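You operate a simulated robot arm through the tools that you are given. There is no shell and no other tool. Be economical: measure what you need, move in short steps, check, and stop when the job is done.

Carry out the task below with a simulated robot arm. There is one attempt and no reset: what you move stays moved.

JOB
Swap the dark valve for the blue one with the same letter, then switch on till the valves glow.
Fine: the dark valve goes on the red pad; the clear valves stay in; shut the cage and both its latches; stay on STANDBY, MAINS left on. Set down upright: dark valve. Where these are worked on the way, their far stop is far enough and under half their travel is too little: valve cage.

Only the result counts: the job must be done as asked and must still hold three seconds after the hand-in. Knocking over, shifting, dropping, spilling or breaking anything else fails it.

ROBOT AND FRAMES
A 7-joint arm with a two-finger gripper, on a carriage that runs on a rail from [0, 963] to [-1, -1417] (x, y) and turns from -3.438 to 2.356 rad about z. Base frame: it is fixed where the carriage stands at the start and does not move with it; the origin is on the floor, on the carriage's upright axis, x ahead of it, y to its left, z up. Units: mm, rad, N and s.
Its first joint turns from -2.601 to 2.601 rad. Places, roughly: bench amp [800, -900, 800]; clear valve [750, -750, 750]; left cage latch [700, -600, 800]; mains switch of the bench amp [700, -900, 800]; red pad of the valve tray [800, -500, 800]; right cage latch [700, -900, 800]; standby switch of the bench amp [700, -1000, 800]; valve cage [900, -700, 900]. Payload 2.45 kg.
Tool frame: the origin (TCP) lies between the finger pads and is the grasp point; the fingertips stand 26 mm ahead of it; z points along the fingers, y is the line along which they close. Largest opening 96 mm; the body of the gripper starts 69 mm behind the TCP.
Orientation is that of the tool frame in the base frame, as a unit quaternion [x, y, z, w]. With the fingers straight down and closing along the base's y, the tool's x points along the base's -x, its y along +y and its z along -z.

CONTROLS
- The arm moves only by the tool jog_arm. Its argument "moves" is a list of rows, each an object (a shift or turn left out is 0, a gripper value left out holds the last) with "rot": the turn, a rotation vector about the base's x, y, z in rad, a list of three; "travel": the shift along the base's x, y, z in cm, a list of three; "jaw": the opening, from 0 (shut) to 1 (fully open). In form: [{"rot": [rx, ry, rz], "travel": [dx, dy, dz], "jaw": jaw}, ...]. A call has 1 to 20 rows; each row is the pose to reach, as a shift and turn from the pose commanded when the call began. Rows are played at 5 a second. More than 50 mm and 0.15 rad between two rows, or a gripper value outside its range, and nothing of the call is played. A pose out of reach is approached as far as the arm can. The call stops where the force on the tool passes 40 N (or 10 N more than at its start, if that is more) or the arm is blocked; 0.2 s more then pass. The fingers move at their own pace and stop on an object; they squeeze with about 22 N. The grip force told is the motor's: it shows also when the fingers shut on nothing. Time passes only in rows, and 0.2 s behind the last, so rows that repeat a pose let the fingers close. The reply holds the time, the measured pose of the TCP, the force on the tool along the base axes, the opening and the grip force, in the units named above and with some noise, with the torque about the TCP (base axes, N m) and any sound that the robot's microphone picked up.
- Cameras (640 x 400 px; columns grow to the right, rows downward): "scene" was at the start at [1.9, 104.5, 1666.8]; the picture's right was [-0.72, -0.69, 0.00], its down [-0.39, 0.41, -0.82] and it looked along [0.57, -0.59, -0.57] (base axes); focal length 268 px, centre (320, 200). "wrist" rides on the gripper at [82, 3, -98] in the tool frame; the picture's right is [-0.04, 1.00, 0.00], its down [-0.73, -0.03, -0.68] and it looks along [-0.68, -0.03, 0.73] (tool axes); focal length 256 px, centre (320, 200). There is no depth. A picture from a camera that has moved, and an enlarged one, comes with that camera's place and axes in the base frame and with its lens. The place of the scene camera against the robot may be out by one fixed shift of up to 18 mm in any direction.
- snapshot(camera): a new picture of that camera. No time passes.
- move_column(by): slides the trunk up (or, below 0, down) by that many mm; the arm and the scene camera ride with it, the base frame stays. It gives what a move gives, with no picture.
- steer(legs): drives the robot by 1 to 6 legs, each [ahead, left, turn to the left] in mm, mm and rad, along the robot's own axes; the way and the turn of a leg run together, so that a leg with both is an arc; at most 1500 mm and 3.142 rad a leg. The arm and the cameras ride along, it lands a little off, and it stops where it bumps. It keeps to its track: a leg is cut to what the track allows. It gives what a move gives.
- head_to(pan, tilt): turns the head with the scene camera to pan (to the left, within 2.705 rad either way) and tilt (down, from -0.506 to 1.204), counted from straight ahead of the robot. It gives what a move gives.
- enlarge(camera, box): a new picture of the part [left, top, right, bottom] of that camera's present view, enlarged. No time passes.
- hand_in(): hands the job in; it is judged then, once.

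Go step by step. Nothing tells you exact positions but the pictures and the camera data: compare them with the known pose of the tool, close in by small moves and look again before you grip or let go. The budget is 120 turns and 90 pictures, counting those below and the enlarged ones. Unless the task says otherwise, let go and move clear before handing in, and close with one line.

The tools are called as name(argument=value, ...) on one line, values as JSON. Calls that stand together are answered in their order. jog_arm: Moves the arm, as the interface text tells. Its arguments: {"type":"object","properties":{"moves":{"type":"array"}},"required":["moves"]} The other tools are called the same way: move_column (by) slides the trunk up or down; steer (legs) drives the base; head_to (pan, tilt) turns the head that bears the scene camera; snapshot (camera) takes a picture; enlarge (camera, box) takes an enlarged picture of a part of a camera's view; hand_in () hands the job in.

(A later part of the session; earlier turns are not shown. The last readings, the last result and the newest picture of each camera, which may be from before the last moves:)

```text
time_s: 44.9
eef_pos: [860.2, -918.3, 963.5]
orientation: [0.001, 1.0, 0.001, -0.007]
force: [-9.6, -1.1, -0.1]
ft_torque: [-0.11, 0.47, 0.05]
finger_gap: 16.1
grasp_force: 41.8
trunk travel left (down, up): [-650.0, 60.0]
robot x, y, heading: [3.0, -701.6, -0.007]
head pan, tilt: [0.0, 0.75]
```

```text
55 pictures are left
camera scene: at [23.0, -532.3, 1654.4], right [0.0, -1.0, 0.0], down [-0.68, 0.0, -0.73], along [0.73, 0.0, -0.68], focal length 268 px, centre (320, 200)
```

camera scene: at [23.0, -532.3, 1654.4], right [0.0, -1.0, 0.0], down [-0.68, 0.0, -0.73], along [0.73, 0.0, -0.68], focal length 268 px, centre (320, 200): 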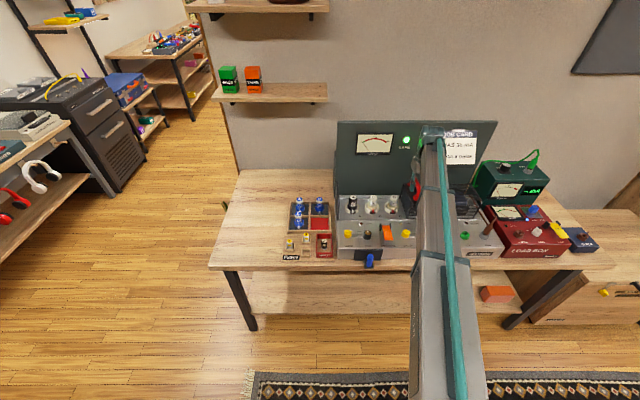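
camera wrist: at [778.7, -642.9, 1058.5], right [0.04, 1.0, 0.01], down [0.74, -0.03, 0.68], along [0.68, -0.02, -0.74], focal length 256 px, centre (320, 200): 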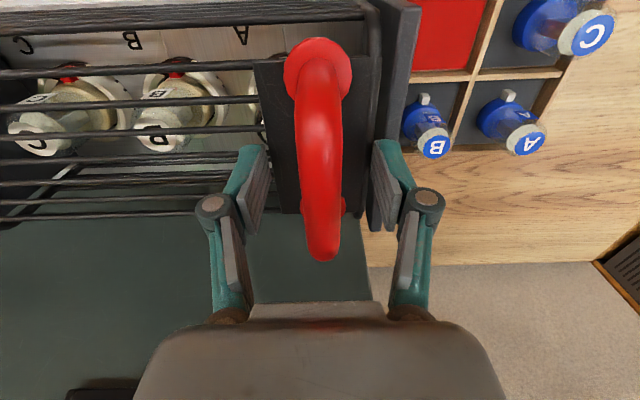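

The valves are exposed. I release the handle, rise, and go look at the dark valve A.

jog_arm(moves=[{"jaw": 0.6}, {"jaw": 0.6}, {"jaw": 0.6, "travel": [0, 0, 4]}, {"travel": [0, 0, 8]}, {"travel": [0, 0, 11], "jaw": 0.8}, {"travel": [-2, 4, 11]}, {"travel": [-4, 8, 11]}, {"travel": [-6, 12, 11]}, {"travel": [-8, 16, 11]}, {"travel": [-9, 20, 11]}, {"travel": [-9, 24, 11]}, {"travel": [-9, 26.5, 11]}])

snapshot(camera="wrist")

enlarge(camera="wrist", box=[180, 40, 480, 230])

```text
time_s: 47.5
eef_pos: [771.5, -652.8, 1072.3]
orientation: [0.001, 1.0, 0.0, -0.007]
force: [0.8, 0.0, 0.7]
ft_torque: [-0.01, 0.0, 0.02]
finger_gap: 77.0
grasp_force: 0.1
trunk travel left (down, up): [-650.0, 60.0]
robot x, y, heading: [0.4, -700.9, 0.002]
head pan, tilt: [0.0, 0.75]
```

```text
54 pictures are left
camera wrist: at [690.5, -647.2, 1172.3], right [0.04, 1.0, 0.0], down [0.74, -0.03, 0.67], along [0.67, -0.03, -0.74], focal length 256 px, centre (320, 200)
```

wrist: 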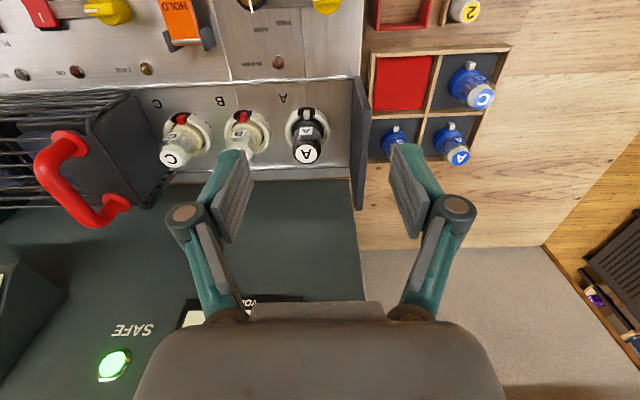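

```text
2.11 times, centred on (330, 135) of wrist
camera zoom: at [690.5, -647.2, 1172.3], right [0.04, 1.0, 0.0], down [0.74, -0.03, 0.67], along [0.67, -0.03, -0.74], focal length 539 px, centre (299, 337)
```

zoom: 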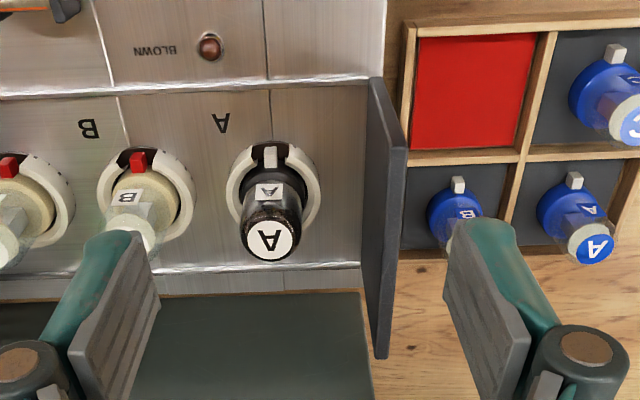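

Dark A sits near (858,-675), top ≈ 895–905; the red pad centre ≈ (825,-528,767); blue A ≈ (915,-441), top ≈ 836. I shift the carriage left a bit for reach and then look above the dark valve.

steer(legs=[[0, 130, 0]])

jog_arm(moves=[{"travel": [1, -4, 0], "jaw": 0.6}, {"travel": [3, -8, 0]}, {"travel": [5, -11, 0]}, {"travel": [7, -15, -2]}, {"travel": [7, -15, -5]}])

snapshot(camera="wrist")

```text
time_s: 48.8
eef_pos: [771.3, -521.1, 1073.0]
orientation: [0.001, 1.0, 0.0, -0.006]
force: [-0.2, 0.8, -0.4]
ft_torque: [-0.03, 0.02, 0.01]
finger_gap: 76.7
grasp_force: 0.0
trunk travel left (down, up): [-650.0, 60.0]
robot x, y, heading: [2.8, -573.7, -0.003]
head pan, tilt: [0.0, 0.75]
```

```text
time_s: 50.0
eef_pos: [840.6, -672.7, 1023.2]
orientation: [0.0, 1.0, 0.0, -0.006]
force: [-0.4, -0.2, 0.4]
ft_torque: [0.0, 0.0, 0.02]
finger_gap: 57.5
grasp_force: 0.1
trunk travel left (down, up): [-650.0, 60.0]
robot x, y, heading: [-3.2, -570.6, -0.007]
head pan, tilt: [0.0, 0.75]
```

```text
52 pictures are left
camera wrist: at [760.5, -668.3, 1122.4], right [0.04, 1.0, 0.0], down [0.74, -0.03, 0.67], along [0.67, -0.03, -0.74], focal length 256 px, centre (320, 200)
```

wrist: 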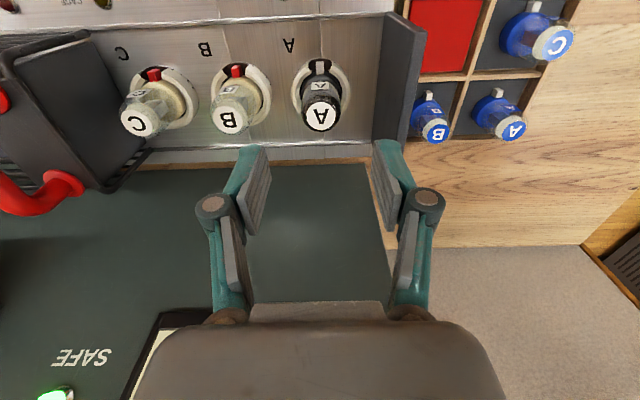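

Dark valve top is at (859,-672,899). I descend with the fingers around it.

jog_arm(moves=[{"travel": [1.85, 0.05, -3]}, {"travel": [1.85, 0.05, -7]}, {"travel": [1.85, 0.05, -10.5]}, {"travel": [1.85, 0.05, -10.5]}])

snapshot(camera="wrist")

enlarge(camera="scene", box=[330, 150, 470, 250])

```text
time_s: 51.0
eef_pos: [859.7, -671.1, 916.3]
orientation: [0.002, 1.0, -0.001, -0.006]
force: [0.7, -0.2, -0.4]
ft_torque: [0.03, 0.01, -0.01]
finger_gap: 57.6
grasp_force: 0.2
trunk travel left (down, up): [-650.0, 60.0]
robot x, y, heading: [1.3, -563.6, -0.007]
head pan, tilt: [0.0, 0.75]
```

```text
51 pictures are left
camera wrist: at [779.1, -666.9, 1016.6], right [0.04, 1.0, 0.0], down [0.74, -0.03, 0.67], along [0.67, -0.03, -0.74], focal length 256 px, centre (320, 200)
```

wrist: 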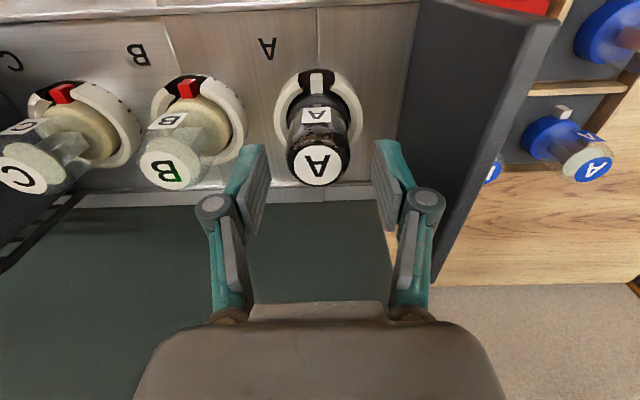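

```text
4.00 times, centred on (400, 200) of scene
camera zoom: at [24.0, -402.1, 1654.3], right [0.0, -1.0, 0.0], down [-0.68, 0.0, -0.73], along [0.73, 0.0, -0.68], focal length 1073 px, centre (0, 200)
```

zoom: 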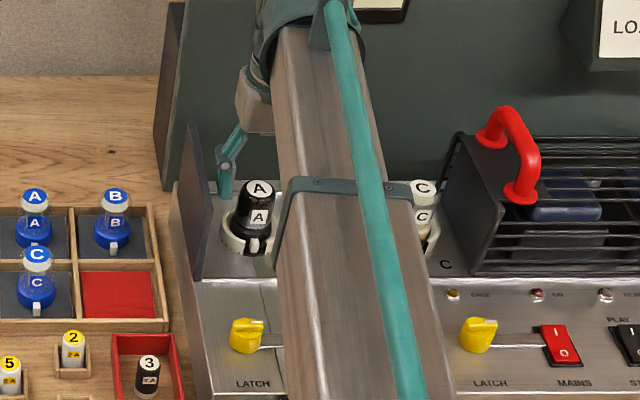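

jog_arm(moves=[{"travel": [-0.1, 0, -2]}, {"travel": [-0.1, 0, -3.9]}, {"travel": [-0.1, 0, -3.9], "jaw": 0.3}, {"travel": [-0.1, 0, -3.9], "jaw": 0.0}, {"travel": [-0.1, 0, -3.9], "jaw": 0.0}, {"travel": [-0.1, 0, -3.9], "jaw": 0.0}])

snapshot(camera="wrist")

```text
time_s: 52.4
eef_pos: [858.0, -671.5, 879.2]
orientation: [0.0, 1.0, 0.0, -0.007]
force: [1.3, -1.2, 1.5]
ft_torque: [0.01, -0.02, -0.01]
finger_gap: 36.9
grasp_force: 21.5
trunk travel left (down, up): [-650.0, 60.0]
robot x, y, heading: [-2.2, -571.4, 0.0]
head pan, tilt: [0.0, 0.75]
```

```text
49 pictures are left
camera wrist: at [778.4, -667.1, 978.1], right [0.04, 1.0, 0.0], down [0.74, -0.03, 0.67], along [0.67, -0.03, -0.74], focal length 256 px, centre (320, 200)
```

wrist: 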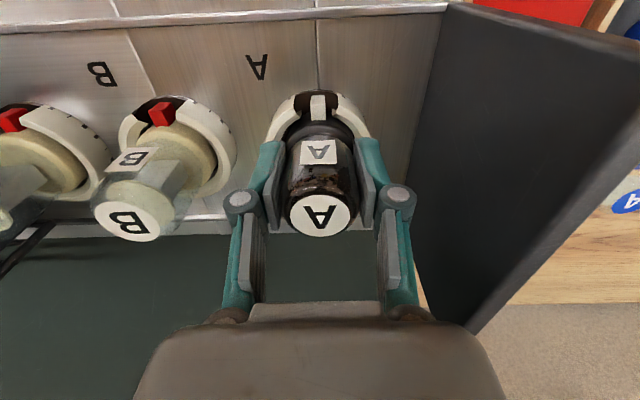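

Gripped well. Now pull straight up.

jog_arm(moves=[{"travel": [0, 0, 0.5]}, {"travel": [0, 0, 1]}, {"travel": [0, 0, 2]}, {"travel": [0, 0, 3]}])

snapshot(camera="wrist")

```text
time_s: 53.4
eef_pos: [859.0, -670.3, 909.0]
orientation: [0.0, 1.0, 0.0, -0.006]
force: [0.5, -0.2, -0.6]
ft_torque: [0.0, 0.01, 0.01]
finger_gap: 36.7
grasp_force: 22.9
trunk travel left (down, up): [-650.0, 60.0]
robot x, y, heading: [-2.2, -569.6, -0.003]
head pan, tilt: [0.0, 0.75]
```

```text
48 pictures are left
camera wrist: at [778.2, -667.3, 1007.9], right [0.04, 1.0, 0.0], down [0.74, -0.03, 0.67], along [0.67, -0.03, -0.74], focal length 256 px, centre (320, 200)
```

wrist: 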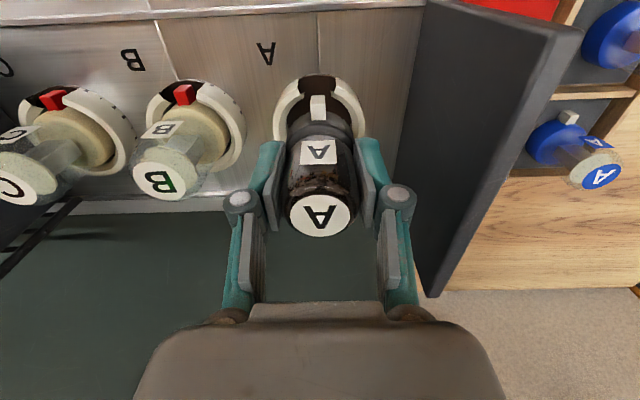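

Valve is out. Lift high, carry over the end plate to above the red pad.

jog_arm(moves=[{"travel": [0, 0, 4]}, {"travel": [0, 0, 8]}, {"travel": [0, 0, 11]}, {"travel": [-0.8, 3.5, 11]}, {"travel": [-1.6, 7, 11]}, {"travel": [-2.4, 10.5, 11]}, {"travel": [-3.4, 14.3, 11]}, {"travel": [-3.4, 14.3, 8]}, {"travel": [-3.4, 14.3, 4]}, {"travel": [-3.4, 14.3, 0]}, {"travel": [-3.4, 14.3, -4]}, {"travel": [-3.4, 14.3, -4]}])

snapshot(camera="wrist")

enlarge(camera="scene", box=[290, 150, 450, 260])

```text
time_s: 56.0
eef_pos: [824.3, -529.3, 869.1]
orientation: [0.001, 1.0, 0.0, -0.007]
force: [-0.2, 0.4, 0.0]
ft_torque: [0.0, 0.02, 0.0]
finger_gap: 37.0
grasp_force: 21.7
trunk travel left (down, up): [-650.0, 60.0]
robot x, y, heading: [-1.8, -570.8, -0.003]
head pan, tilt: [0.0, 0.75]
```

```text
47 pictures are left
camera wrist: at [744.9, -525.0, 967.7], right [0.04, 1.0, 0.0], down [0.74, -0.03, 0.67], along [0.67, -0.03, -0.74], focal length 256 px, centre (320, 200)
```

wrist: 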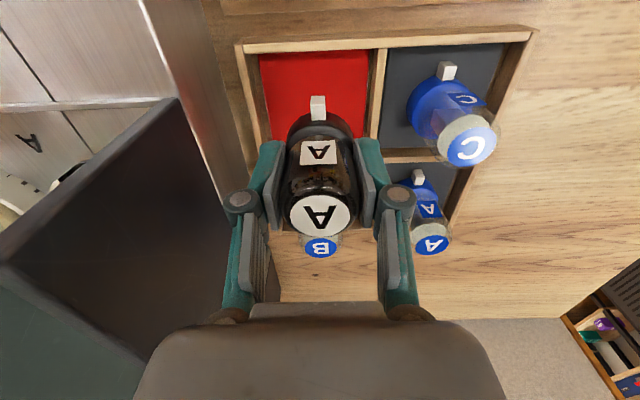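

```text
3.64 times, centred on (370, 205) of scene
camera zoom: at [24.0, -402.1, 1654.3], right [0.0, -1.0, 0.0], down [-0.68, 0.0, -0.73], along [0.73, 0.0, -0.68], focal length 975 px, centre (138, 182)
```

zoom: 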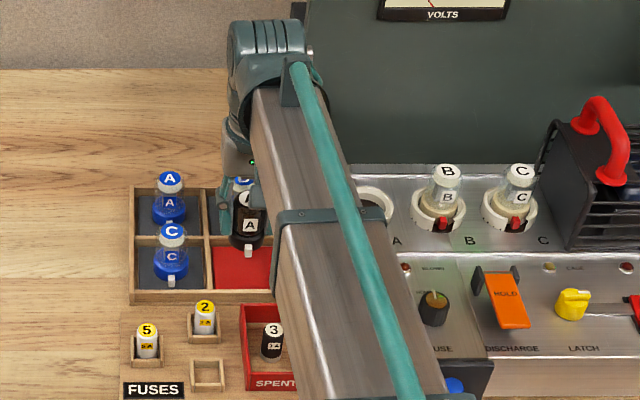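

Aligned over the red pad. Lower gently.

jog_arm(moves=[{"travel": [0.2, -0.15, -2]}, {"travel": [0.2, -0.15, -4]}, {"travel": [0.2, -0.15, -4.4]}])

enlarge(camera="wrist", box=[220, 20, 460, 270])

```text
time_s: 56.8
eef_pos: [827.6, -530.4, 824.4]
orientation: [0.001, 1.0, 0.0, -0.006]
force: [0.1, 0.1, -0.6]
ft_torque: [-0.01, 0.02, 0.02]
finger_gap: 37.2
grasp_force: 22.1
trunk travel left (down, up): [-650.0, 60.0]
robot x, y, heading: [-0.9, -573.5, -0.003]
head pan, tilt: [0.0, 0.75]
```

```text
1.60 times, centred on (340, 145) of wrist
camera zoom: at [746.2, -526.2, 924.1], right [0.04, 1.0, 0.0], down [0.74, -0.03, 0.67], along [0.67, -0.03, -0.74], focal length 410 px, centre (288, 288)
```

zoom: 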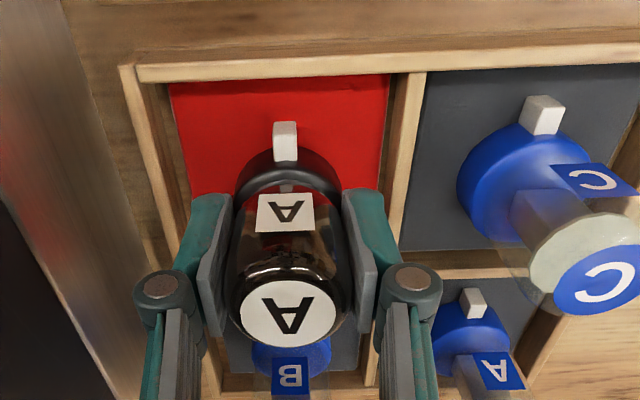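

jog_arm(moves=[{"travel": [0, 0, -0.2]}, {"travel": [0, 0, -0.4]}, {"travel": [0, 0, -0.4]}])

jog_arm(moves=[{"travel": [0, 0, -0.2]}, {"travel": [0, 0, -0.4]}, {"travel": [0, 0, -0.4]}])

```text
time_s: 57.5
eef_pos: [825.7, -530.1, 820.0]
orientation: [0.001, 1.0, 0.0, -0.006]
force: [-0.7, -0.6, 0.1]
ft_torque: [-0.01, 0.0, -0.02]
finger_gap: 37.0
grasp_force: 22.1
trunk travel left (down, up): [-650.0, 60.0]
robot x, y, heading: [-3.9, -573.0, 0.0]
head pan, tilt: [0.0, 0.75]
```

```text
time_s: 58.4
eef_pos: [826.5, -530.5, 818.3]
orientation: [0.001, 1.0, 0.0, -0.005]
force: [2.3, 0.4, 6.0]
ft_torque: [0.0, -0.04, 0.0]
finger_gap: 36.7
grasp_force: 21.9
trunk travel left (down, up): [-650.0, 60.0]
robot x, y, heading: [-1.6, -571.0, -0.002]
head pan, tilt: [0.0, 0.75]
```

Contact felt at 818. Release, lift, and check; then head over blue A.

jog_arm(moves=[{"travel": [0, 0, 0.15]}, {"travel": [0, 0, 0.15], "jaw": 0.5}, {"travel": [0, 0, 0.15], "jaw": 0.55}, {"travel": [0, 0, 3]}, {"travel": [0, 0, 7]}, {"travel": [0, 0, 11]}, {"travel": [2, 2.5, 12]}, {"travel": [4, 5, 12]}, {"travel": [6, 7.5, 12]}, {"travel": [7.5, 8.7, 12]}])

snapshot(camera="wrist")

enlarge(camera="scene", box=[290, 150, 450, 260])

```text
time_s: 60.5
eef_pos: [902.0, -443.8, 937.0]
orientation: [0.0, 1.0, 0.0, -0.006]
force: [-0.6, -0.2, -0.3]
ft_torque: [-0.03, -0.03, 0.03]
finger_gap: 52.7
grasp_force: 0.0
trunk travel left (down, up): [-650.0, 60.0]
robot x, y, heading: [0.5, -569.6, -0.0]
head pan, tilt: [0.0, 0.75]
```

```text
44 pictures are left
camera wrist: at [821.7, -438.7, 1036.3], right [0.04, 1.0, 0.0], down [0.74, -0.03, 0.67], along [0.67, -0.03, -0.74], focal length 256 px, centre (320, 200)
```

wrist: 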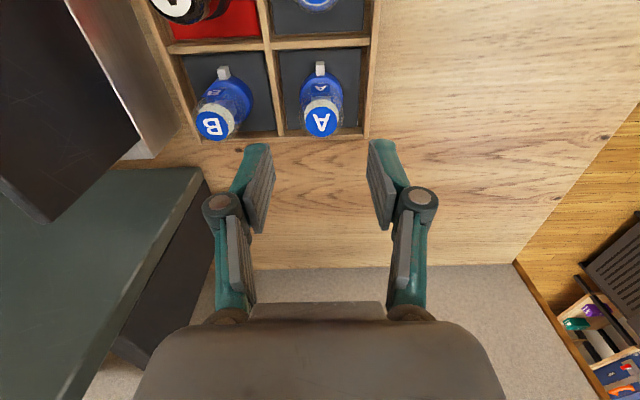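

```text
3.64 times, centred on (370, 205) of scene
camera zoom: at [24.1, -402.0, 1654.3], right [0.0, -1.0, 0.0], down [-0.68, 0.0, -0.73], along [0.73, 0.0, -0.68], focal length 975 px, centre (138, 182)
```

zoom: 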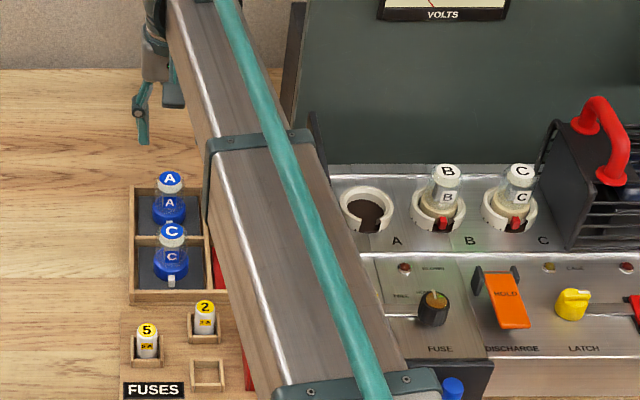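

Blue A is at (916,-442). I descend around it and check.

jog_arm(moves=[{"travel": [1.4, 0.1, -3]}, {"travel": [1.4, 0.1, -6.5]}, {"travel": [1.4, 0.1, -8.5]}, {"travel": [1.4, 0.1, -8.5]}])

snapshot(camera="wrist")

```text
time_s: 61.5
eef_pos: [916.7, -441.6, 850.0]
orientation: [0.001, 1.0, -0.001, -0.006]
force: [0.3, 1.2, -0.9]
ft_torque: [0.03, 0.01, 0.01]
finger_gap: 52.8
grasp_force: 0.0
trunk travel left (down, up): [-650.0, 60.0]
robot x, y, heading: [3.2, -572.0, -0.002]
head pan, tilt: [0.0, 0.75]
```

```text
42 pictures are left
camera wrist: at [836.2, -437.6, 950.6], right [0.04, 1.0, 0.0], down [0.74, -0.03, 0.67], along [0.67, -0.03, -0.74], focal length 256 px, centre (320, 200)
```

wrist: 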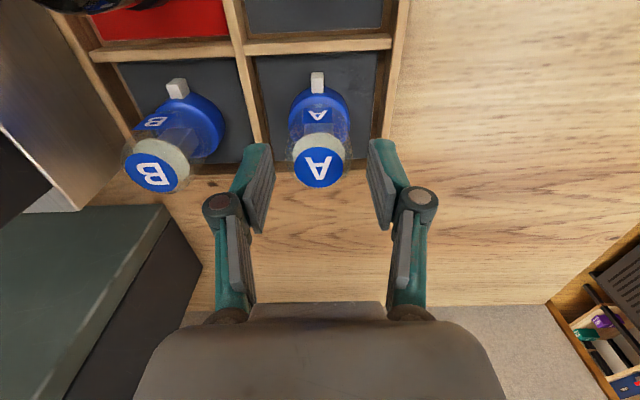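

jog_arm(moves=[{"travel": [-0.1, 0, -1.6]}, {"travel": [-0.1, 0, -3.1]}, {"travel": [-0.1, 0, -3.1], "jaw": 0.3}, {"travel": [-0.1, 0, -3.1], "jaw": 0.0}, {"travel": [-0.1, 0, -3.1], "jaw": 0.0}, {"travel": [-0.1, 0, -3.1], "jaw": 0.0}])

jog_arm(moves=[{"travel": [0, 0, 3]}, {"travel": [0, 0, 6]}])

snapshot(camera="wrist")

```text
time_s: 63.0
eef_pos: [915.2, -441.8, 820.9]
orientation: [0.001, 1.0, 0.0, -0.006]
force: [0.6, -0.1, 0.4]
ft_torque: [-0.06, -0.04, 0.0]
finger_gap: 37.0
grasp_force: 22.0
trunk travel left (down, up): [-650.0, 60.0]
robot x, y, heading: [3.8, -571.7, -0.005]
head pan, tilt: [0.0, 0.75]
```

```text
time_s: 63.5
eef_pos: [914.0, -442.3, 879.3]
orientation: [0.0, 1.0, 0.0, -0.006]
force: [0.3, 0.1, -0.5]
ft_torque: [-0.01, 0.01, -0.01]
finger_gap: 36.8
grasp_force: 22.4
trunk travel left (down, up): [-650.0, 60.0]
robot x, y, heading: [-2.4, -569.1, -0.005]
head pan, tilt: [0.0, 0.75]
```

```text
41 pictures are left
camera wrist: at [834.1, -438.7, 979.0], right [0.04, 1.0, 0.0], down [0.74, -0.03, 0.67], along [0.67, -0.03, -0.74], focal length 256 px, centre (320, 200)
```

wrist: 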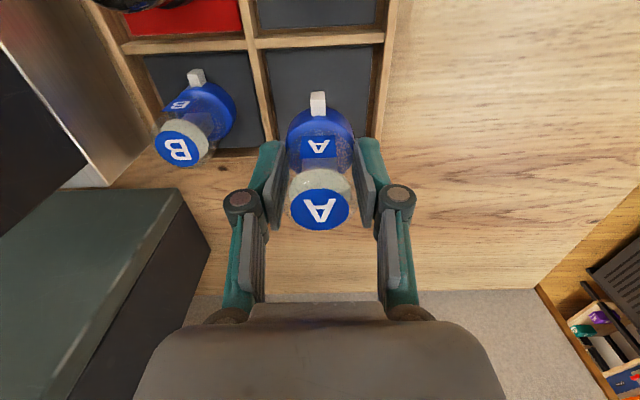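

Blue A is held, lug facing forward as the dark valve's was. Carry it over socket A.

jog_arm(moves=[{"travel": [0, 0, 4]}, {"travel": [0, 0, 8]}, {"travel": [0, 0, 12]}, {"travel": [-1, -4, 15]}, {"travel": [-2, -8, 15]}, {"travel": [-3, -12, 15]}, {"travel": [-4, -16, 15]}, {"travel": [-5, -20, 15]}, {"travel": [-5.65, -22.9, 15]}, {"travel": [-5.65, -22.9, 11]}, {"travel": [-5.65, -22.9, 7]}, {"travel": [-5.65, -22.9, 5]}, {"travel": [-5.65, -22.9, 5]}])

snapshot(camera="wrist")

```text
refused: row 4 steps farther than a row can; nothing moved
```

```text
40 pictures are left
camera wrist: at [834.1, -438.7, 979.0], right [0.04, 1.0, 0.0], down [0.74, -0.03, 0.67], along [0.67, -0.03, -0.74], focal length 256 px, centre (320, 200)
```

wrist: 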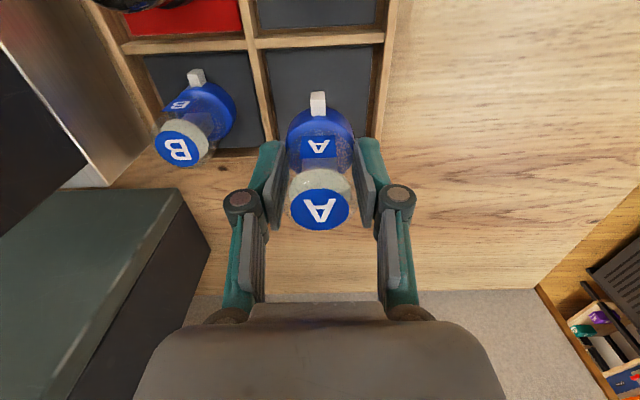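

One row was too long, so nothing moved. I resend with shorter steps.

jog_arm(moves=[{"travel": [0, 0, 4]}, {"travel": [0, 0, 8]}, {"travel": [0, 0, 12]}, {"travel": [0, 0, 15]}, {"travel": [-1, -4, 15]}, {"travel": [-2, -8, 15]}, {"travel": [-3, -12, 15]}, {"travel": [-4, -16, 15]}, {"travel": [-5, -20, 15]}, {"travel": [-5.65, -22.9, 15]}, {"travel": [-5.65, -22.9, 11]}, {"travel": [-5.65, -22.9, 7]}, {"travel": [-5.65, -22.9, 5]}, {"travel": [-5.65, -22.9, 5]}])

snapshot(camera="wrist")

```text
time_s: 66.5
eef_pos: [858.8, -671.1, 929.8]
orientation: [0.001, 1.0, 0.0, -0.006]
force: [-0.3, -0.2, -1.2]
ft_torque: [0.03, 0.01, 0.04]
finger_gap: 36.8
grasp_force: 22.4
trunk travel left (down, up): [-650.0, 60.0]
robot x, y, heading: [-0.0, -570.7, -0.003]
head pan, tilt: [0.0, 0.75]
```

```text
39 pictures are left
camera wrist: at [778.1, -667.2, 1029.3], right [0.04, 1.0, 0.0], down [0.74, -0.03, 0.67], along [0.67, -0.03, -0.74], focal length 256 px, centre (320, 200)
```

wrist: 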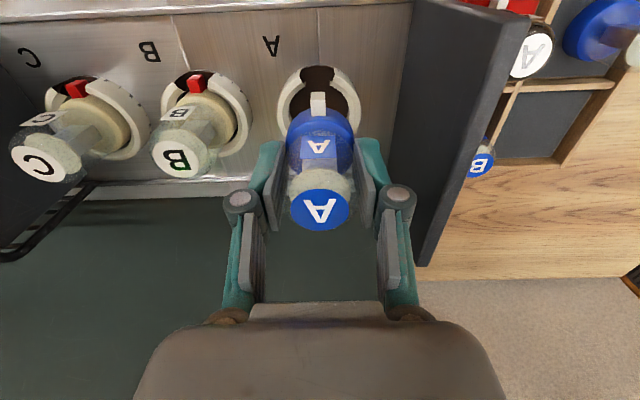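

jog_arm(moves=[{"travel": [-0.05, 0, -1.5]}, {"travel": [-0.05, 0, -3]}, {"travel": [-0.05, 0, -3.8]}, {"travel": [-0.05, 0, -4.4]}, {"travel": [-0.05, 0, -4.8]}, {"travel": [-0.05, 0, -5.0]}])

snapshot(camera="wrist")

```text
time_s: 68.0
eef_pos: [857.4, -671.0, 882.0]
orientation: [0.0, 1.0, 0.0, -0.006]
force: [1.0, -0.9, 1.4]
ft_torque: [-0.05, -0.05, 0.0]
finger_gap: 36.9
grasp_force: 22.2
trunk travel left (down, up): [-650.0, 60.0]
robot x, y, heading: [-2.2, -569.8, -0.004]
head pan, tilt: [0.0, 0.75]
```

```text
38 pictures are left
camera wrist: at [777.0, -667.3, 980.8], right [0.04, 1.0, 0.0], down [0.74, -0.03, 0.67], along [0.67, -0.03, -0.74], focal length 256 px, centre (320, 200)
```

wrist: 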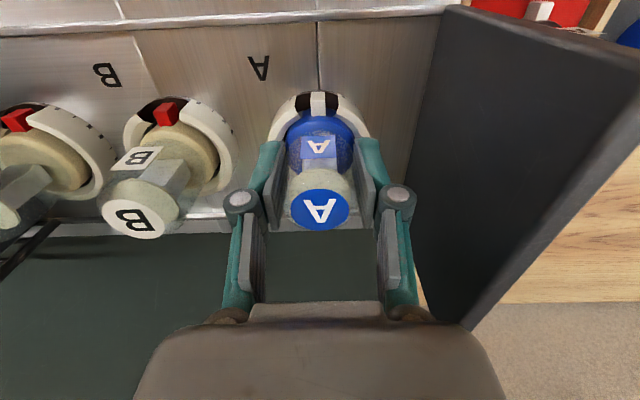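

jog_arm(moves=[{"travel": [0, 0, -0.3]}, {"travel": [0, 0, -0.5]}, {"travel": [0, 0, -0.5]}])

```text
time_s: 68.8
eef_pos: [857.9, -672.3, 877.7]
orientation: [0.001, 1.0, -0.001, -0.004]
force: [5.0, -1.5, 23.4]
ft_torque: [-0.03, -0.06, -0.05]
finger_gap: 37.1
grasp_force: 21.9
trunk travel left (down, up): [-650.0, 60.0]
robot x, y, heading: [1.2, -571.8, -0.004]
head pan, tilt: [0.0, 0.75]
```

Firm contact. Release, rise and inspect.

jog_arm(moves=[{"travel": [0, 0, 0.4]}, {"travel": [0, 0, 0.4], "jaw": 0.5}, {"travel": [0, 0, 0.4], "jaw": 0.55}, {"travel": [0, 0, 4]}, {"travel": [0, 0, 7.5]}, {"travel": [0, 0, 11]}, {"travel": [-4, 0, 13]}])

enlarge(camera="wrist", box=[80, 20, 560, 220])

enlarge(camera="scene", box=[330, 170, 450, 250])

```text
time_s: 70.3
eef_pos: [816.4, -672.8, 1004.2]
orientation: [-0.001, 1.0, 0.0, -0.006]
force: [0.8, 0.9, 0.7]
ft_torque: [0.02, -0.03, 0.01]
finger_gap: 52.7
grasp_force: 0.1
trunk travel left (down, up): [-650.0, 60.0]
robot x, y, heading: [0.7, -566.4, -0.002]
head pan, tilt: [0.0, 0.75]
```

```text
1.33 times, centred on (320, 120) of wrist
camera zoom: at [735.2, -668.2, 1105.2], right [0.04, 1.0, 0.0], down [0.74, -0.03, 0.67], along [0.67, -0.03, -0.74], focal length 341 px, centre (320, 307)
```

zoom: 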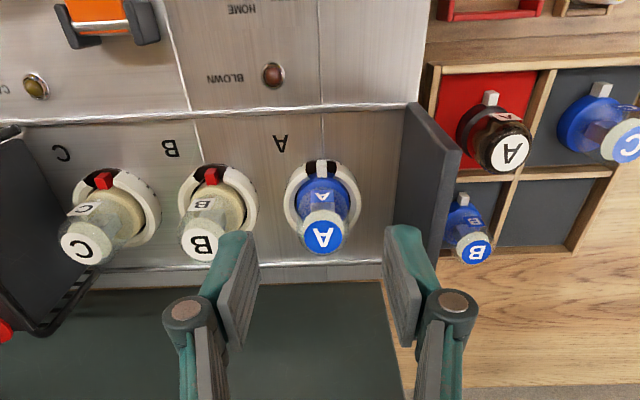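

```text
5.00 times, centred on (390, 210) of scene
camera zoom: at [23.2, -402.1, 1654.3], right [0.0, -1.0, 0.0], down [-0.68, 0.0, -0.73], along [0.73, 0.0, -0.68], focal length 1341 px, centre (-30, 150)
```

zoom: 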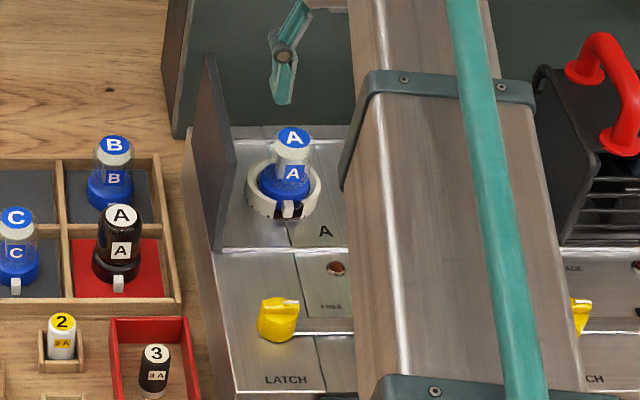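

Blue A is seated in its slot and the dark valve stands on the red pad. Next: ride right and go above the cage handle.

jog_arm(moves=[{"travel": [0, 0, 4], "jaw": 0.6}, {"travel": [0, 0, 7]}])

steer(legs=[[0, -190, 0]])

jog_arm(moves=[{"travel": [2, -3, -1]}, {"travel": [4.4, -5.5, -2]}])

snapshot(camera="wrist")

```text
time_s: 71.0
eef_pos: [817.9, -672.4, 1075.0]
orientation: [0.001, 1.0, -0.001, -0.006]
force: [0.0, -0.5, 0.6]
ft_torque: [0.0, 0.01, 0.01]
finger_gap: 57.6
grasp_force: 0.1
trunk travel left (down, up): [-650.0, 60.0]
robot x, y, heading: [0.7, -569.1, -0.002]
head pan, tilt: [0.0, 0.75]
```

```text
time_s: 72.5
eef_pos: [817.7, -861.6, 1074.9]
orientation: [0.0, 1.0, 0.0, -0.007]
force: [0.8, 0.0, -0.5]
ft_torque: [0.02, -0.02, -0.02]
finger_gap: 57.4
grasp_force: 0.0
trunk travel left (down, up): [-650.0, 60.0]
robot x, y, heading: [1.5, -758.5, 0.0]
head pan, tilt: [0.0, 0.75]
```

```text
time_s: 73.1
eef_pos: [860.8, -916.2, 1055.9]
orientation: [0.0, 1.0, 0.0, -0.006]
force: [0.7, -0.3, -0.2]
ft_torque: [0.02, -0.01, -0.01]
finger_gap: 57.6
grasp_force: 0.1
trunk travel left (down, up): [-650.0, 60.0]
robot x, y, heading: [0.1, -757.8, -0.003]
head pan, tilt: [0.0, 0.75]
```

```text
35 pictures are left
camera wrist: at [780.6, -912.3, 1154.6], right [0.04, 1.0, 0.0], down [0.74, -0.03, 0.67], along [0.67, -0.03, -0.74], focal length 256 px, centre (320, 200)
```

wrist: 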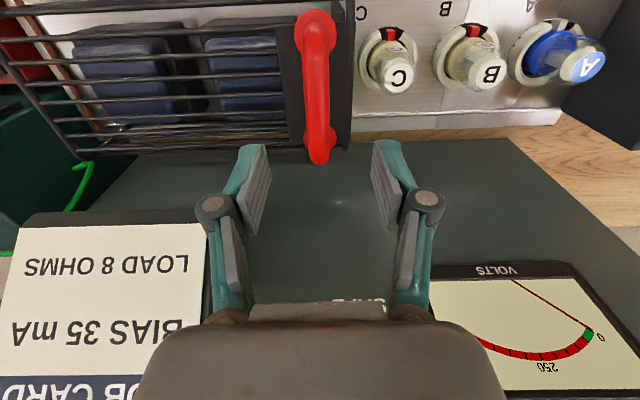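

jog_arm(moves=[{"travel": [0, -0.2, -4]}, {"travel": [0, -0.2, -7.5]}, {"travel": [0, -0.2, -9.4]}, {"travel": [0, -0.2, -9.4], "jaw": 0.3}, {"travel": [0, -0.2, -9.4], "jaw": 0.0}, {"travel": [0, -0.2, -9.4], "jaw": 0.0}, {"travel": [0, -0.2, -9.4], "jaw": 0.0}])

```text
time_s: 74.7
eef_pos: [860.7, -918.0, 961.5]
orientation: [0.0, 1.0, 0.0, -0.006]
force: [-0.5, 0.9, -1.8]
ft_torque: [0.01, -0.57, -0.02]
finger_gap: 15.8
grasp_force: 41.6
trunk travel left (down, up): [-650.0, 60.0]
robot x, y, heading: [-3.0, -757.9, -0.004]
head pan, tilt: [0.0, 0.75]
```

jog_arm(moves=[{"travel": [0, 2.5, 0]}, {"travel": [0, 5, 0]}, {"travel": [0, 7.5, 0]}, {"travel": [0, 10, 0]}, {"travel": [0, 12.5, 0]}, {"travel": [0, 15, 0]}, {"travel": [0, 17.5, 0]}, {"travel": [0, 20, 0]}, {"travel": [0, 22.5, 0]}, {"travel": [0, 25, 0]}, {"travel": [0, 26, 0]}, {"travel": [0, 27, 0]}, {"travel": [0, 27.6, 0]}])

snapshot(camera="wrist")

```text
time_s: 77.5
eef_pos: [861.0, -646.9, 961.3]
orientation: [0.001, 1.0, -0.001, -0.006]
force: [1.2, -12.0, -3.3]
ft_torque: [0.24, 0.26, 0.28]
finger_gap: 15.9
grasp_force: 41.5
trunk travel left (down, up): [-650.0, 60.0]
robot x, y, heading: [-2.0, -760.9, -0.003]
head pan, tilt: [0.0, 0.75]
```

```text
34 pictures are left
camera wrist: at [781.2, -640.9, 1060.4], right [0.04, 1.0, 0.0], down [0.74, -0.03, 0.67], along [0.67, -0.03, -0.74], focal length 256 px, centre (320, 200)
```

wrist: 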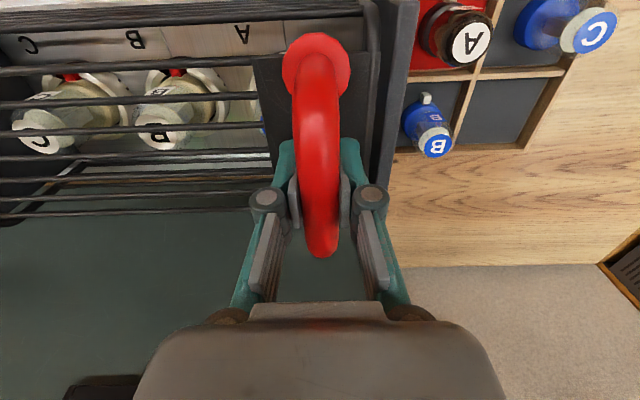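

Cage is shut at its original position. Release, rise, go to the left latch with the wrist turned -1.25 rad.

jog_arm(moves=[{"travel": [0, 0.15, 0]}, {"jaw": 0.5}, {"jaw": 0.6}, {"travel": [0, 0, 4]}, {"travel": [0, 0, 8]}, {"travel": [0, 0, 11]}, {"travel": [-3, 0, 11], "rot": [0, 0, -0.13]}, {"travel": [-6, 0, 11], "rot": [0, 0, -0.26]}, {"travel": [-9, 0, 11], "rot": [0, 0, -0.39]}, {"travel": [-12, 0, 11], "rot": [0, 0, -0.52]}, {"travel": [-15, 0.2, 11], "rot": [0, 0, -0.65]}, {"travel": [-15.2, 0.6, 9], "rot": [0, 0, -0.78]}, {"travel": [-15.2, 0.6, 6], "rot": [0, 0, -0.91]}, {"travel": [-15.2, 0.6, 3], "rot": [0, 0, -1.04]}, {"travel": [-15.2, 0.6, 0], "rot": [0, 0, -1.17]}, {"travel": [-15.2, 0.6, -3], "rot": [0, 0, -1.25]}, {"travel": [-15.2, 0.6, -5], "rot": [0, 0, -1.25]}])

snapshot(camera="wrist")

```text
time_s: 81.1
eef_pos: [708.4, -636.7, 912.3]
orientation: [0.585, 0.811, 0.004, -0.004]
force: [-0.3, 0.7, 0.0]
ft_torque: [0.01, 0.0, 0.02]
finger_gap: 57.8
grasp_force: 0.0
trunk travel left (down, up): [-650.0, 60.0]
robot x, y, heading: [1.2, -759.4, -0.001]
head pan, tilt: [0.0, 0.75]
```

```text
33 pictures are left
camera wrist: at [686.7, -558.2, 1010.7], right [0.96, 0.28, 0.0], down [0.2, -0.71, 0.67], along [0.18, -0.64, -0.74], focal length 256 px, centre (320, 200)
```

wrist: 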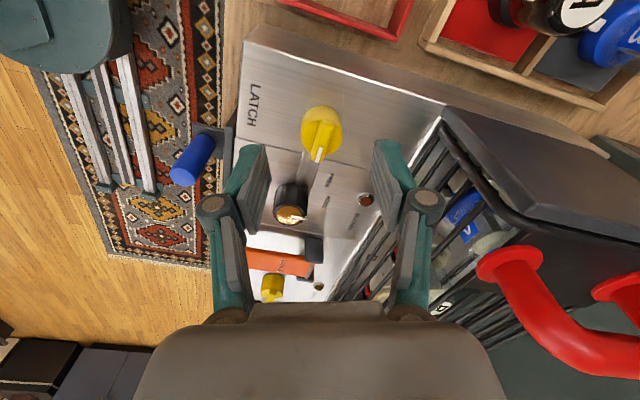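

Centred on the knob. Descend, grip, and turn back toward the cage until it stops.

jog_arm(moves=[{"travel": [0.1, -0.1, -2.2]}, {"travel": [0.1, -0.1, -4.2]}, {"travel": [0.1, -0.1, -4.2], "jaw": 0.25}, {"travel": [0.1, -0.1, -4.2], "jaw": 0}, {"travel": [0.1, -0.1, -4.2], "jaw": 0}])

jog_arm(moves=[{"rot": [0, 0, 0.12]}, {"rot": [0, 0, 0.24]}, {"rot": [0, 0, 0.36]}, {"rot": [0, 0, 0.48]}, {"rot": [0, 0, 0.6]}, {"rot": [0, 0, 0.72]}, {"rot": [0, 0, 0.84]}, {"rot": [0, 0, 0.96]}, {"rot": [0, 0, 1.08]}, {"rot": [0, 0, 1.2]}, {"rot": [0, 0, 1.32]}, {"rot": [0, 0, 1.44]}, {"rot": [0, 0, 1.56]}])

snapshot(camera="wrist")

```text
time_s: 82.3
eef_pos: [710.0, -637.8, 869.6]
orientation: [0.585, 0.811, 0.003, -0.005]
force: [-2.4, -1.3, -2.5]
ft_torque: [-0.04, -0.06, -0.02]
finger_gap: 27.6
grasp_force: 45.0
trunk travel left (down, up): [-650.0, 60.0]
robot x, y, heading: [-1.2, -759.0, -0.002]
head pan, tilt: [0.0, 0.75]
```

```text
time_s: 83.8
eef_pos: [707.8, -640.2, 869.8]
orientation: [0.239, 0.971, -0.002, -0.01]
force: [-4.1, -1.4, -2.1]
ft_torque: [-0.32, -0.26, -0.02]
finger_gap: 27.5
grasp_force: 45.0
trunk travel left (down, up): [-650.0, 60.0]
robot x, y, heading: [0.5, -760.7, -0.01]
head pan, tilt: [0.0, 0.75]
stopped in row 7: the force on the tool passed its limit at 41 N (the readings are from after the stop); the commanded pose is now the measured one
```

```text
32 pictures are left
camera wrist: at [638.3, -598.1, 969.4], right [0.5, 0.87, -0.01], down [0.65, -0.37, 0.67], along [0.57, -0.34, -0.75], focal length 256 px, centre (320, 200)
```

wrist: 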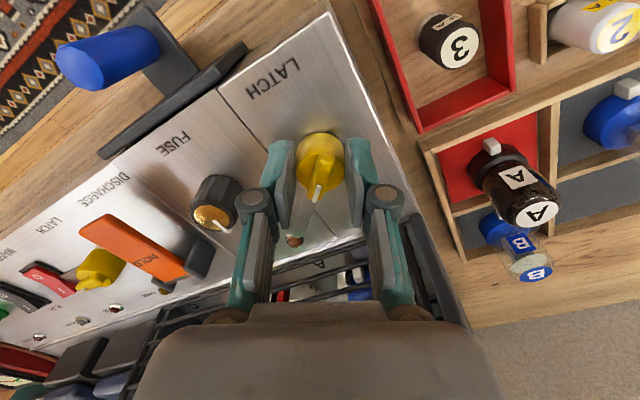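

It stopped on side load, not the end. Continue the turn from the relaxed pose.

jog_arm(moves=[{"rot": [0, 0, 0.12]}, {"rot": [0, 0, 0.24], "travel": [0, -0.05, 0]}, {"rot": [0, 0, 0.36], "travel": [0, -0.1, 0]}, {"rot": [0, 0, 0.48], "travel": [0, -0.15, 0]}, {"rot": [0, 0, 0.6], "travel": [0, -0.2, 0]}, {"rot": [0, 0, 0.72], "travel": [0, -0.25, 0]}, {"rot": [0, 0, 0.84], "travel": [0, -0.25, 0]}])

snapshot(camera="wrist")

```text
time_s: 85.4
eef_pos: [706.7, -643.8, 868.4]
orientation: [-0.179, 0.984, -0.005, -0.01]
force: [-11.0, -17.4, -3.3]
ft_torque: [-0.27, -0.11, -0.84]
finger_gap: 27.7
grasp_force: 44.5
trunk travel left (down, up): [-650.0, 60.0]
robot x, y, heading: [-3.3, -760.1, -0.006]
head pan, tilt: [0.0, 0.75]
```

```text
31 pictures are left
camera wrist: at [630.9, -667.1, 969.4], right [-0.31, 0.95, -0.01], down [0.71, 0.24, 0.67], along [0.63, 0.2, -0.75], focal length 256 px, centre (320, 200)
```

wrist: 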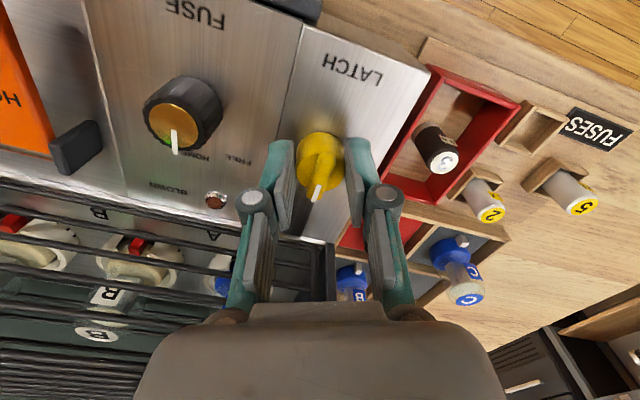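

Left latch is back at its stop. Release and go to the right latch with the wrist turned.

jog_arm(moves=[{"jaw": 0.5}, {"jaw": 0.6}, {"travel": [0, 0, 4]}, {"travel": [0, 0, 8], "rot": [0, 0, -0.13]}, {"travel": [0, -2, 9], "rot": [0, 0, -0.26]}, {"travel": [0, -4, 9], "rot": [0, 0, -0.39]}, {"travel": [0, -6, 9], "rot": [0, 0, -0.52]}, {"travel": [0, -8, 9], "rot": [0, 0, -0.65]}, {"travel": [0, -10, 9], "rot": [0, 0, -0.78]}, {"travel": [0, -12, 9], "rot": [0, 0, -0.91]}, {"travel": [0, -14, 9], "rot": [0, 0, -1.04]}, {"travel": [0, -16, 9], "rot": [0, 0, -1.17]}, {"travel": [0, -18, 9], "rot": [0, 0, -1.3]}, {"travel": [0.1, -20, 9], "rot": [0, 0, -1.43]}, {"travel": [0.3, -21.9, 8], "rot": [0, 0, -1.56]}, {"travel": [0.3, -21.9, 6], "rot": [0, 0, -1.69]}, {"travel": [0.3, -21.9, 4.3], "rot": [0, 0, -1.74]}])

snapshot(camera="wrist")

```text
time_s: 89.0
eef_pos: [711.1, -859.7, 911.5]
orientation: [0.638, 0.77, 0.003, -0.009]
force: [0.1, -0.3, -0.3]
ft_torque: [-0.01, 0.02, -0.04]
finger_gap: 57.6
grasp_force: 0.0
trunk travel left (down, up): [-650.0, 60.0]
robot x, y, heading: [1.7, -761.6, -0.006]
head pan, tilt: [0.0, 0.75]
```

```text
30 pictures are left
camera wrist: at [699.6, -780.2, 1012.1], right [0.99, 0.15, -0.01], down [0.11, -0.74, 0.67], along [0.09, -0.66, -0.75], focal length 256 px, centre (320, 200)
```

wrist: 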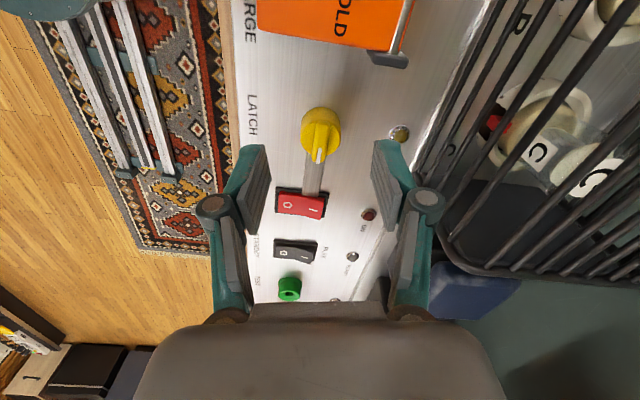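

jog_arm(moves=[{"travel": [-0.1, -0.25, -2.2]}, {"travel": [-0.1, -0.25, -4.2]}, {"travel": [-0.1, -0.25, -4.2], "jaw": 0.25}, {"travel": [-0.1, -0.25, -4.2], "jaw": 0}, {"travel": [-0.1, -0.25, -4.2], "jaw": 0}])

jog_arm(moves=[{"rot": [0, 0, 0.12]}, {"rot": [0, 0, 0.24], "travel": [-0.05, -0.05, 0]}, {"rot": [0, 0, 0.36], "travel": [-0.1, -0.1, 0]}, {"rot": [0, 0, 0.48], "travel": [-0.1, -0.1, 0]}, {"rot": [0, 0, 0.6], "travel": [-0.15, -0.15, 0]}, {"rot": [0, 0, 0.72], "travel": [-0.2, -0.2, 0]}, {"rot": [0, 0, 0.84], "travel": [-0.2, -0.2, 0]}, {"rot": [0, 0, 0.96], "travel": [-0.25, -0.25, 0]}, {"rot": [0, 0, 1.08], "travel": [-0.25, -0.25, 0]}, {"rot": [0, 0, 1.2], "travel": [-0.3, -0.3, 0]}, {"rot": [0, 0, 1.32], "travel": [-0.3, -0.3, 0]}, {"rot": [0, 0, 1.44], "travel": [-0.3, -0.35, 0]}, {"rot": [0, 0, 1.56], "travel": [-0.3, -0.35, 0]}, {"rot": [0, 0, 1.68], "travel": [-0.3, -0.35, 0]}])

snapshot(camera="wrist")

```text
time_s: 90.2
eef_pos: [711.7, -862.7, 869.4]
orientation: [0.637, 0.771, 0.003, -0.008]
force: [7.2, -0.4, 1.8]
ft_torque: [-0.05, -0.33, 0.09]
finger_gap: 28.0
grasp_force: 45.1
trunk travel left (down, up): [-650.0, 60.0]
robot x, y, heading: [-0.9, -763.6, -0.004]
head pan, tilt: [0.0, 0.75]
```

```text
time_s: 93.2
eef_pos: [706.4, -868.7, 869.8]
orientation: [-0.149, 0.989, -0.006, -0.009]
force: [3.0, -11.1, -1.8]
ft_torque: [-0.38, 0.28, -0.28]
finger_gap: 27.5
grasp_force: 45.0
trunk travel left (down, up): [-650.0, 60.0]
robot x, y, heading: [-2.6, -760.3, -0.0]
head pan, tilt: [0.0, 0.75]
```

```text
29 pictures are left
camera wrist: at [628.9, -887.2, 969.8], right [-0.26, 0.97, -0.01], down [0.72, 0.2, 0.66], along [0.64, 0.16, -0.75], focal length 256 px, centre (320, 200)
```

wrist: 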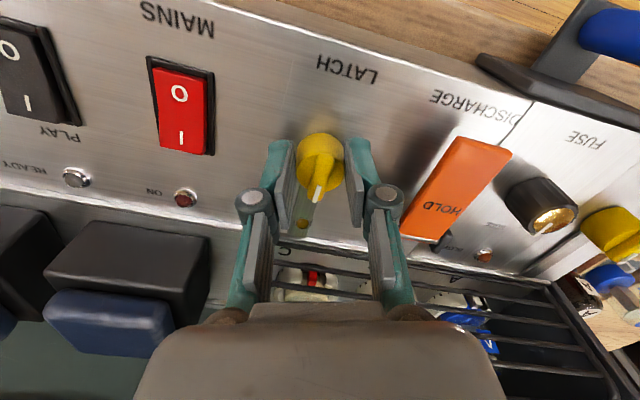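

Right latch is at its stop too. Release, rise, close the fingers and go above the I end of the MAINS rocker.

jog_arm(moves=[{"jaw": 0.5}, {"jaw": 0.6}, {"travel": [0, 0, 4]}, {"travel": [0, 0, 7], "jaw": 0.6, "rot": [0, 0, -0.1]}, {"travel": [0.5, -3, 7], "jaw": 0, "rot": [0, 0, -0.2]}, {"travel": [1.2, -6, 7], "jaw": 0, "rot": [0, 0, -0.3]}, {"travel": [2, -8.2, 5.5], "jaw": 0, "rot": [0, 0, -0.3]}, {"travel": [2, -8.2, 3], "jaw": 0, "rot": [0, 0, -0.3]}])

snapshot(camera="wrist")

enlarge(camera="scene", box=[240, 150, 480, 300])

```text
time_s: 95.0
eef_pos: [725.7, -948.8, 900.3]
orientation: [0.001, 1.0, -0.004, -0.009]
force: [0.0, -0.1, -0.4]
ft_torque: [0.01, 0.0, 0.01]
finger_gap: 0.1
grasp_force: 21.8
trunk travel left (down, up): [-650.0, 60.0]
robot x, y, heading: [-0.2, -760.7, -0.004]
head pan, tilt: [0.0, 0.75]
```

```text
28 pictures are left
camera wrist: at [647.4, -944.2, 999.6], right [0.04, 1.0, -0.01], down [0.75, -0.03, 0.67], along [0.66, -0.03, -0.75], focal length 256 px, centre (320, 200)
```

wrist: 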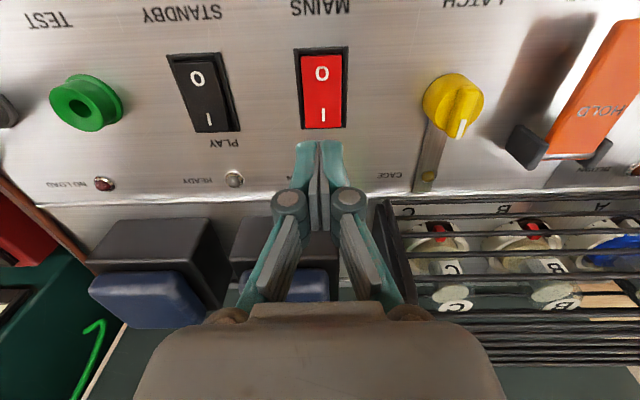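

```text
2.67 times, centred on (360, 225) of scene
camera zoom: at [23.9, -592.2, 1654.4], right [0.0, -1.0, 0.0], down [-0.68, 0.0, -0.73], along [0.73, 0.0, -0.68], focal length 715 px, centre (213, 133)
```

zoom: 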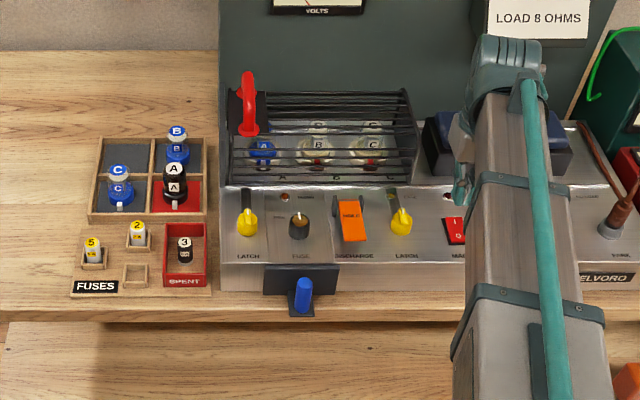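

I press down at x≈724, y≈-946 in small steps.

jog_arm(moves=[{"travel": [-0.2, 0.25, -1.5]}, {"travel": [-0.2, 0.25, -3]}, {"travel": [-0.2, 0.25, -3.6]}, {"travel": [-0.2, 0.25, -4.2]}, {"travel": [-0.2, 0.25, -4.8]}, {"travel": [-0.2, 0.25, -5.4]}, {"travel": [-0.2, 0.25, -6]}, {"travel": [-0.2, 0.25, -6.6]}])

snapshot(camera="wrist")

```text
time_s: 96.1
eef_pos: [724.8, -945.5, 862.6]
orientation: [0.002, 1.0, -0.005, -0.006]
force: [-3.4, 1.1, 20.5]
ft_torque: [0.05, 0.37, -0.03]
finger_gap: 6.1
grasp_force: 28.5
trunk travel left (down, up): [-650.0, 60.0]
robot x, y, heading: [2.0, -760.7, -0.002]
head pan, tilt: [0.0, 0.75]
stopped in row 5: the force on the tool passed its limit at 48 N (the readings are from after the stop); the commanded pose is now the measured one
```

```text
26 pictures are left
camera wrist: at [644.1, -941.3, 961.4], right [0.04, 1.0, -0.01], down [0.74, -0.02, 0.67], along [0.67, -0.03, -0.74], focal length 256 px, centre (320, 200)
```

wrist: 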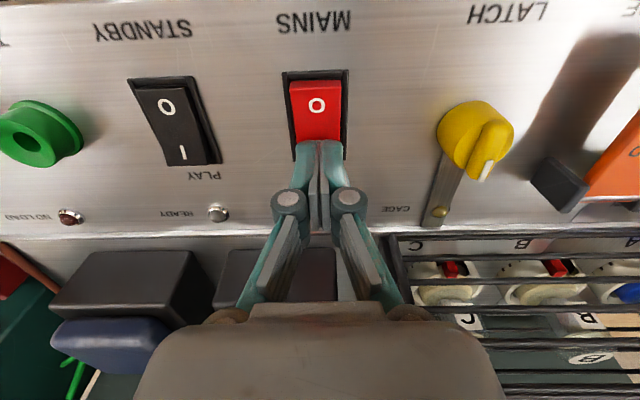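

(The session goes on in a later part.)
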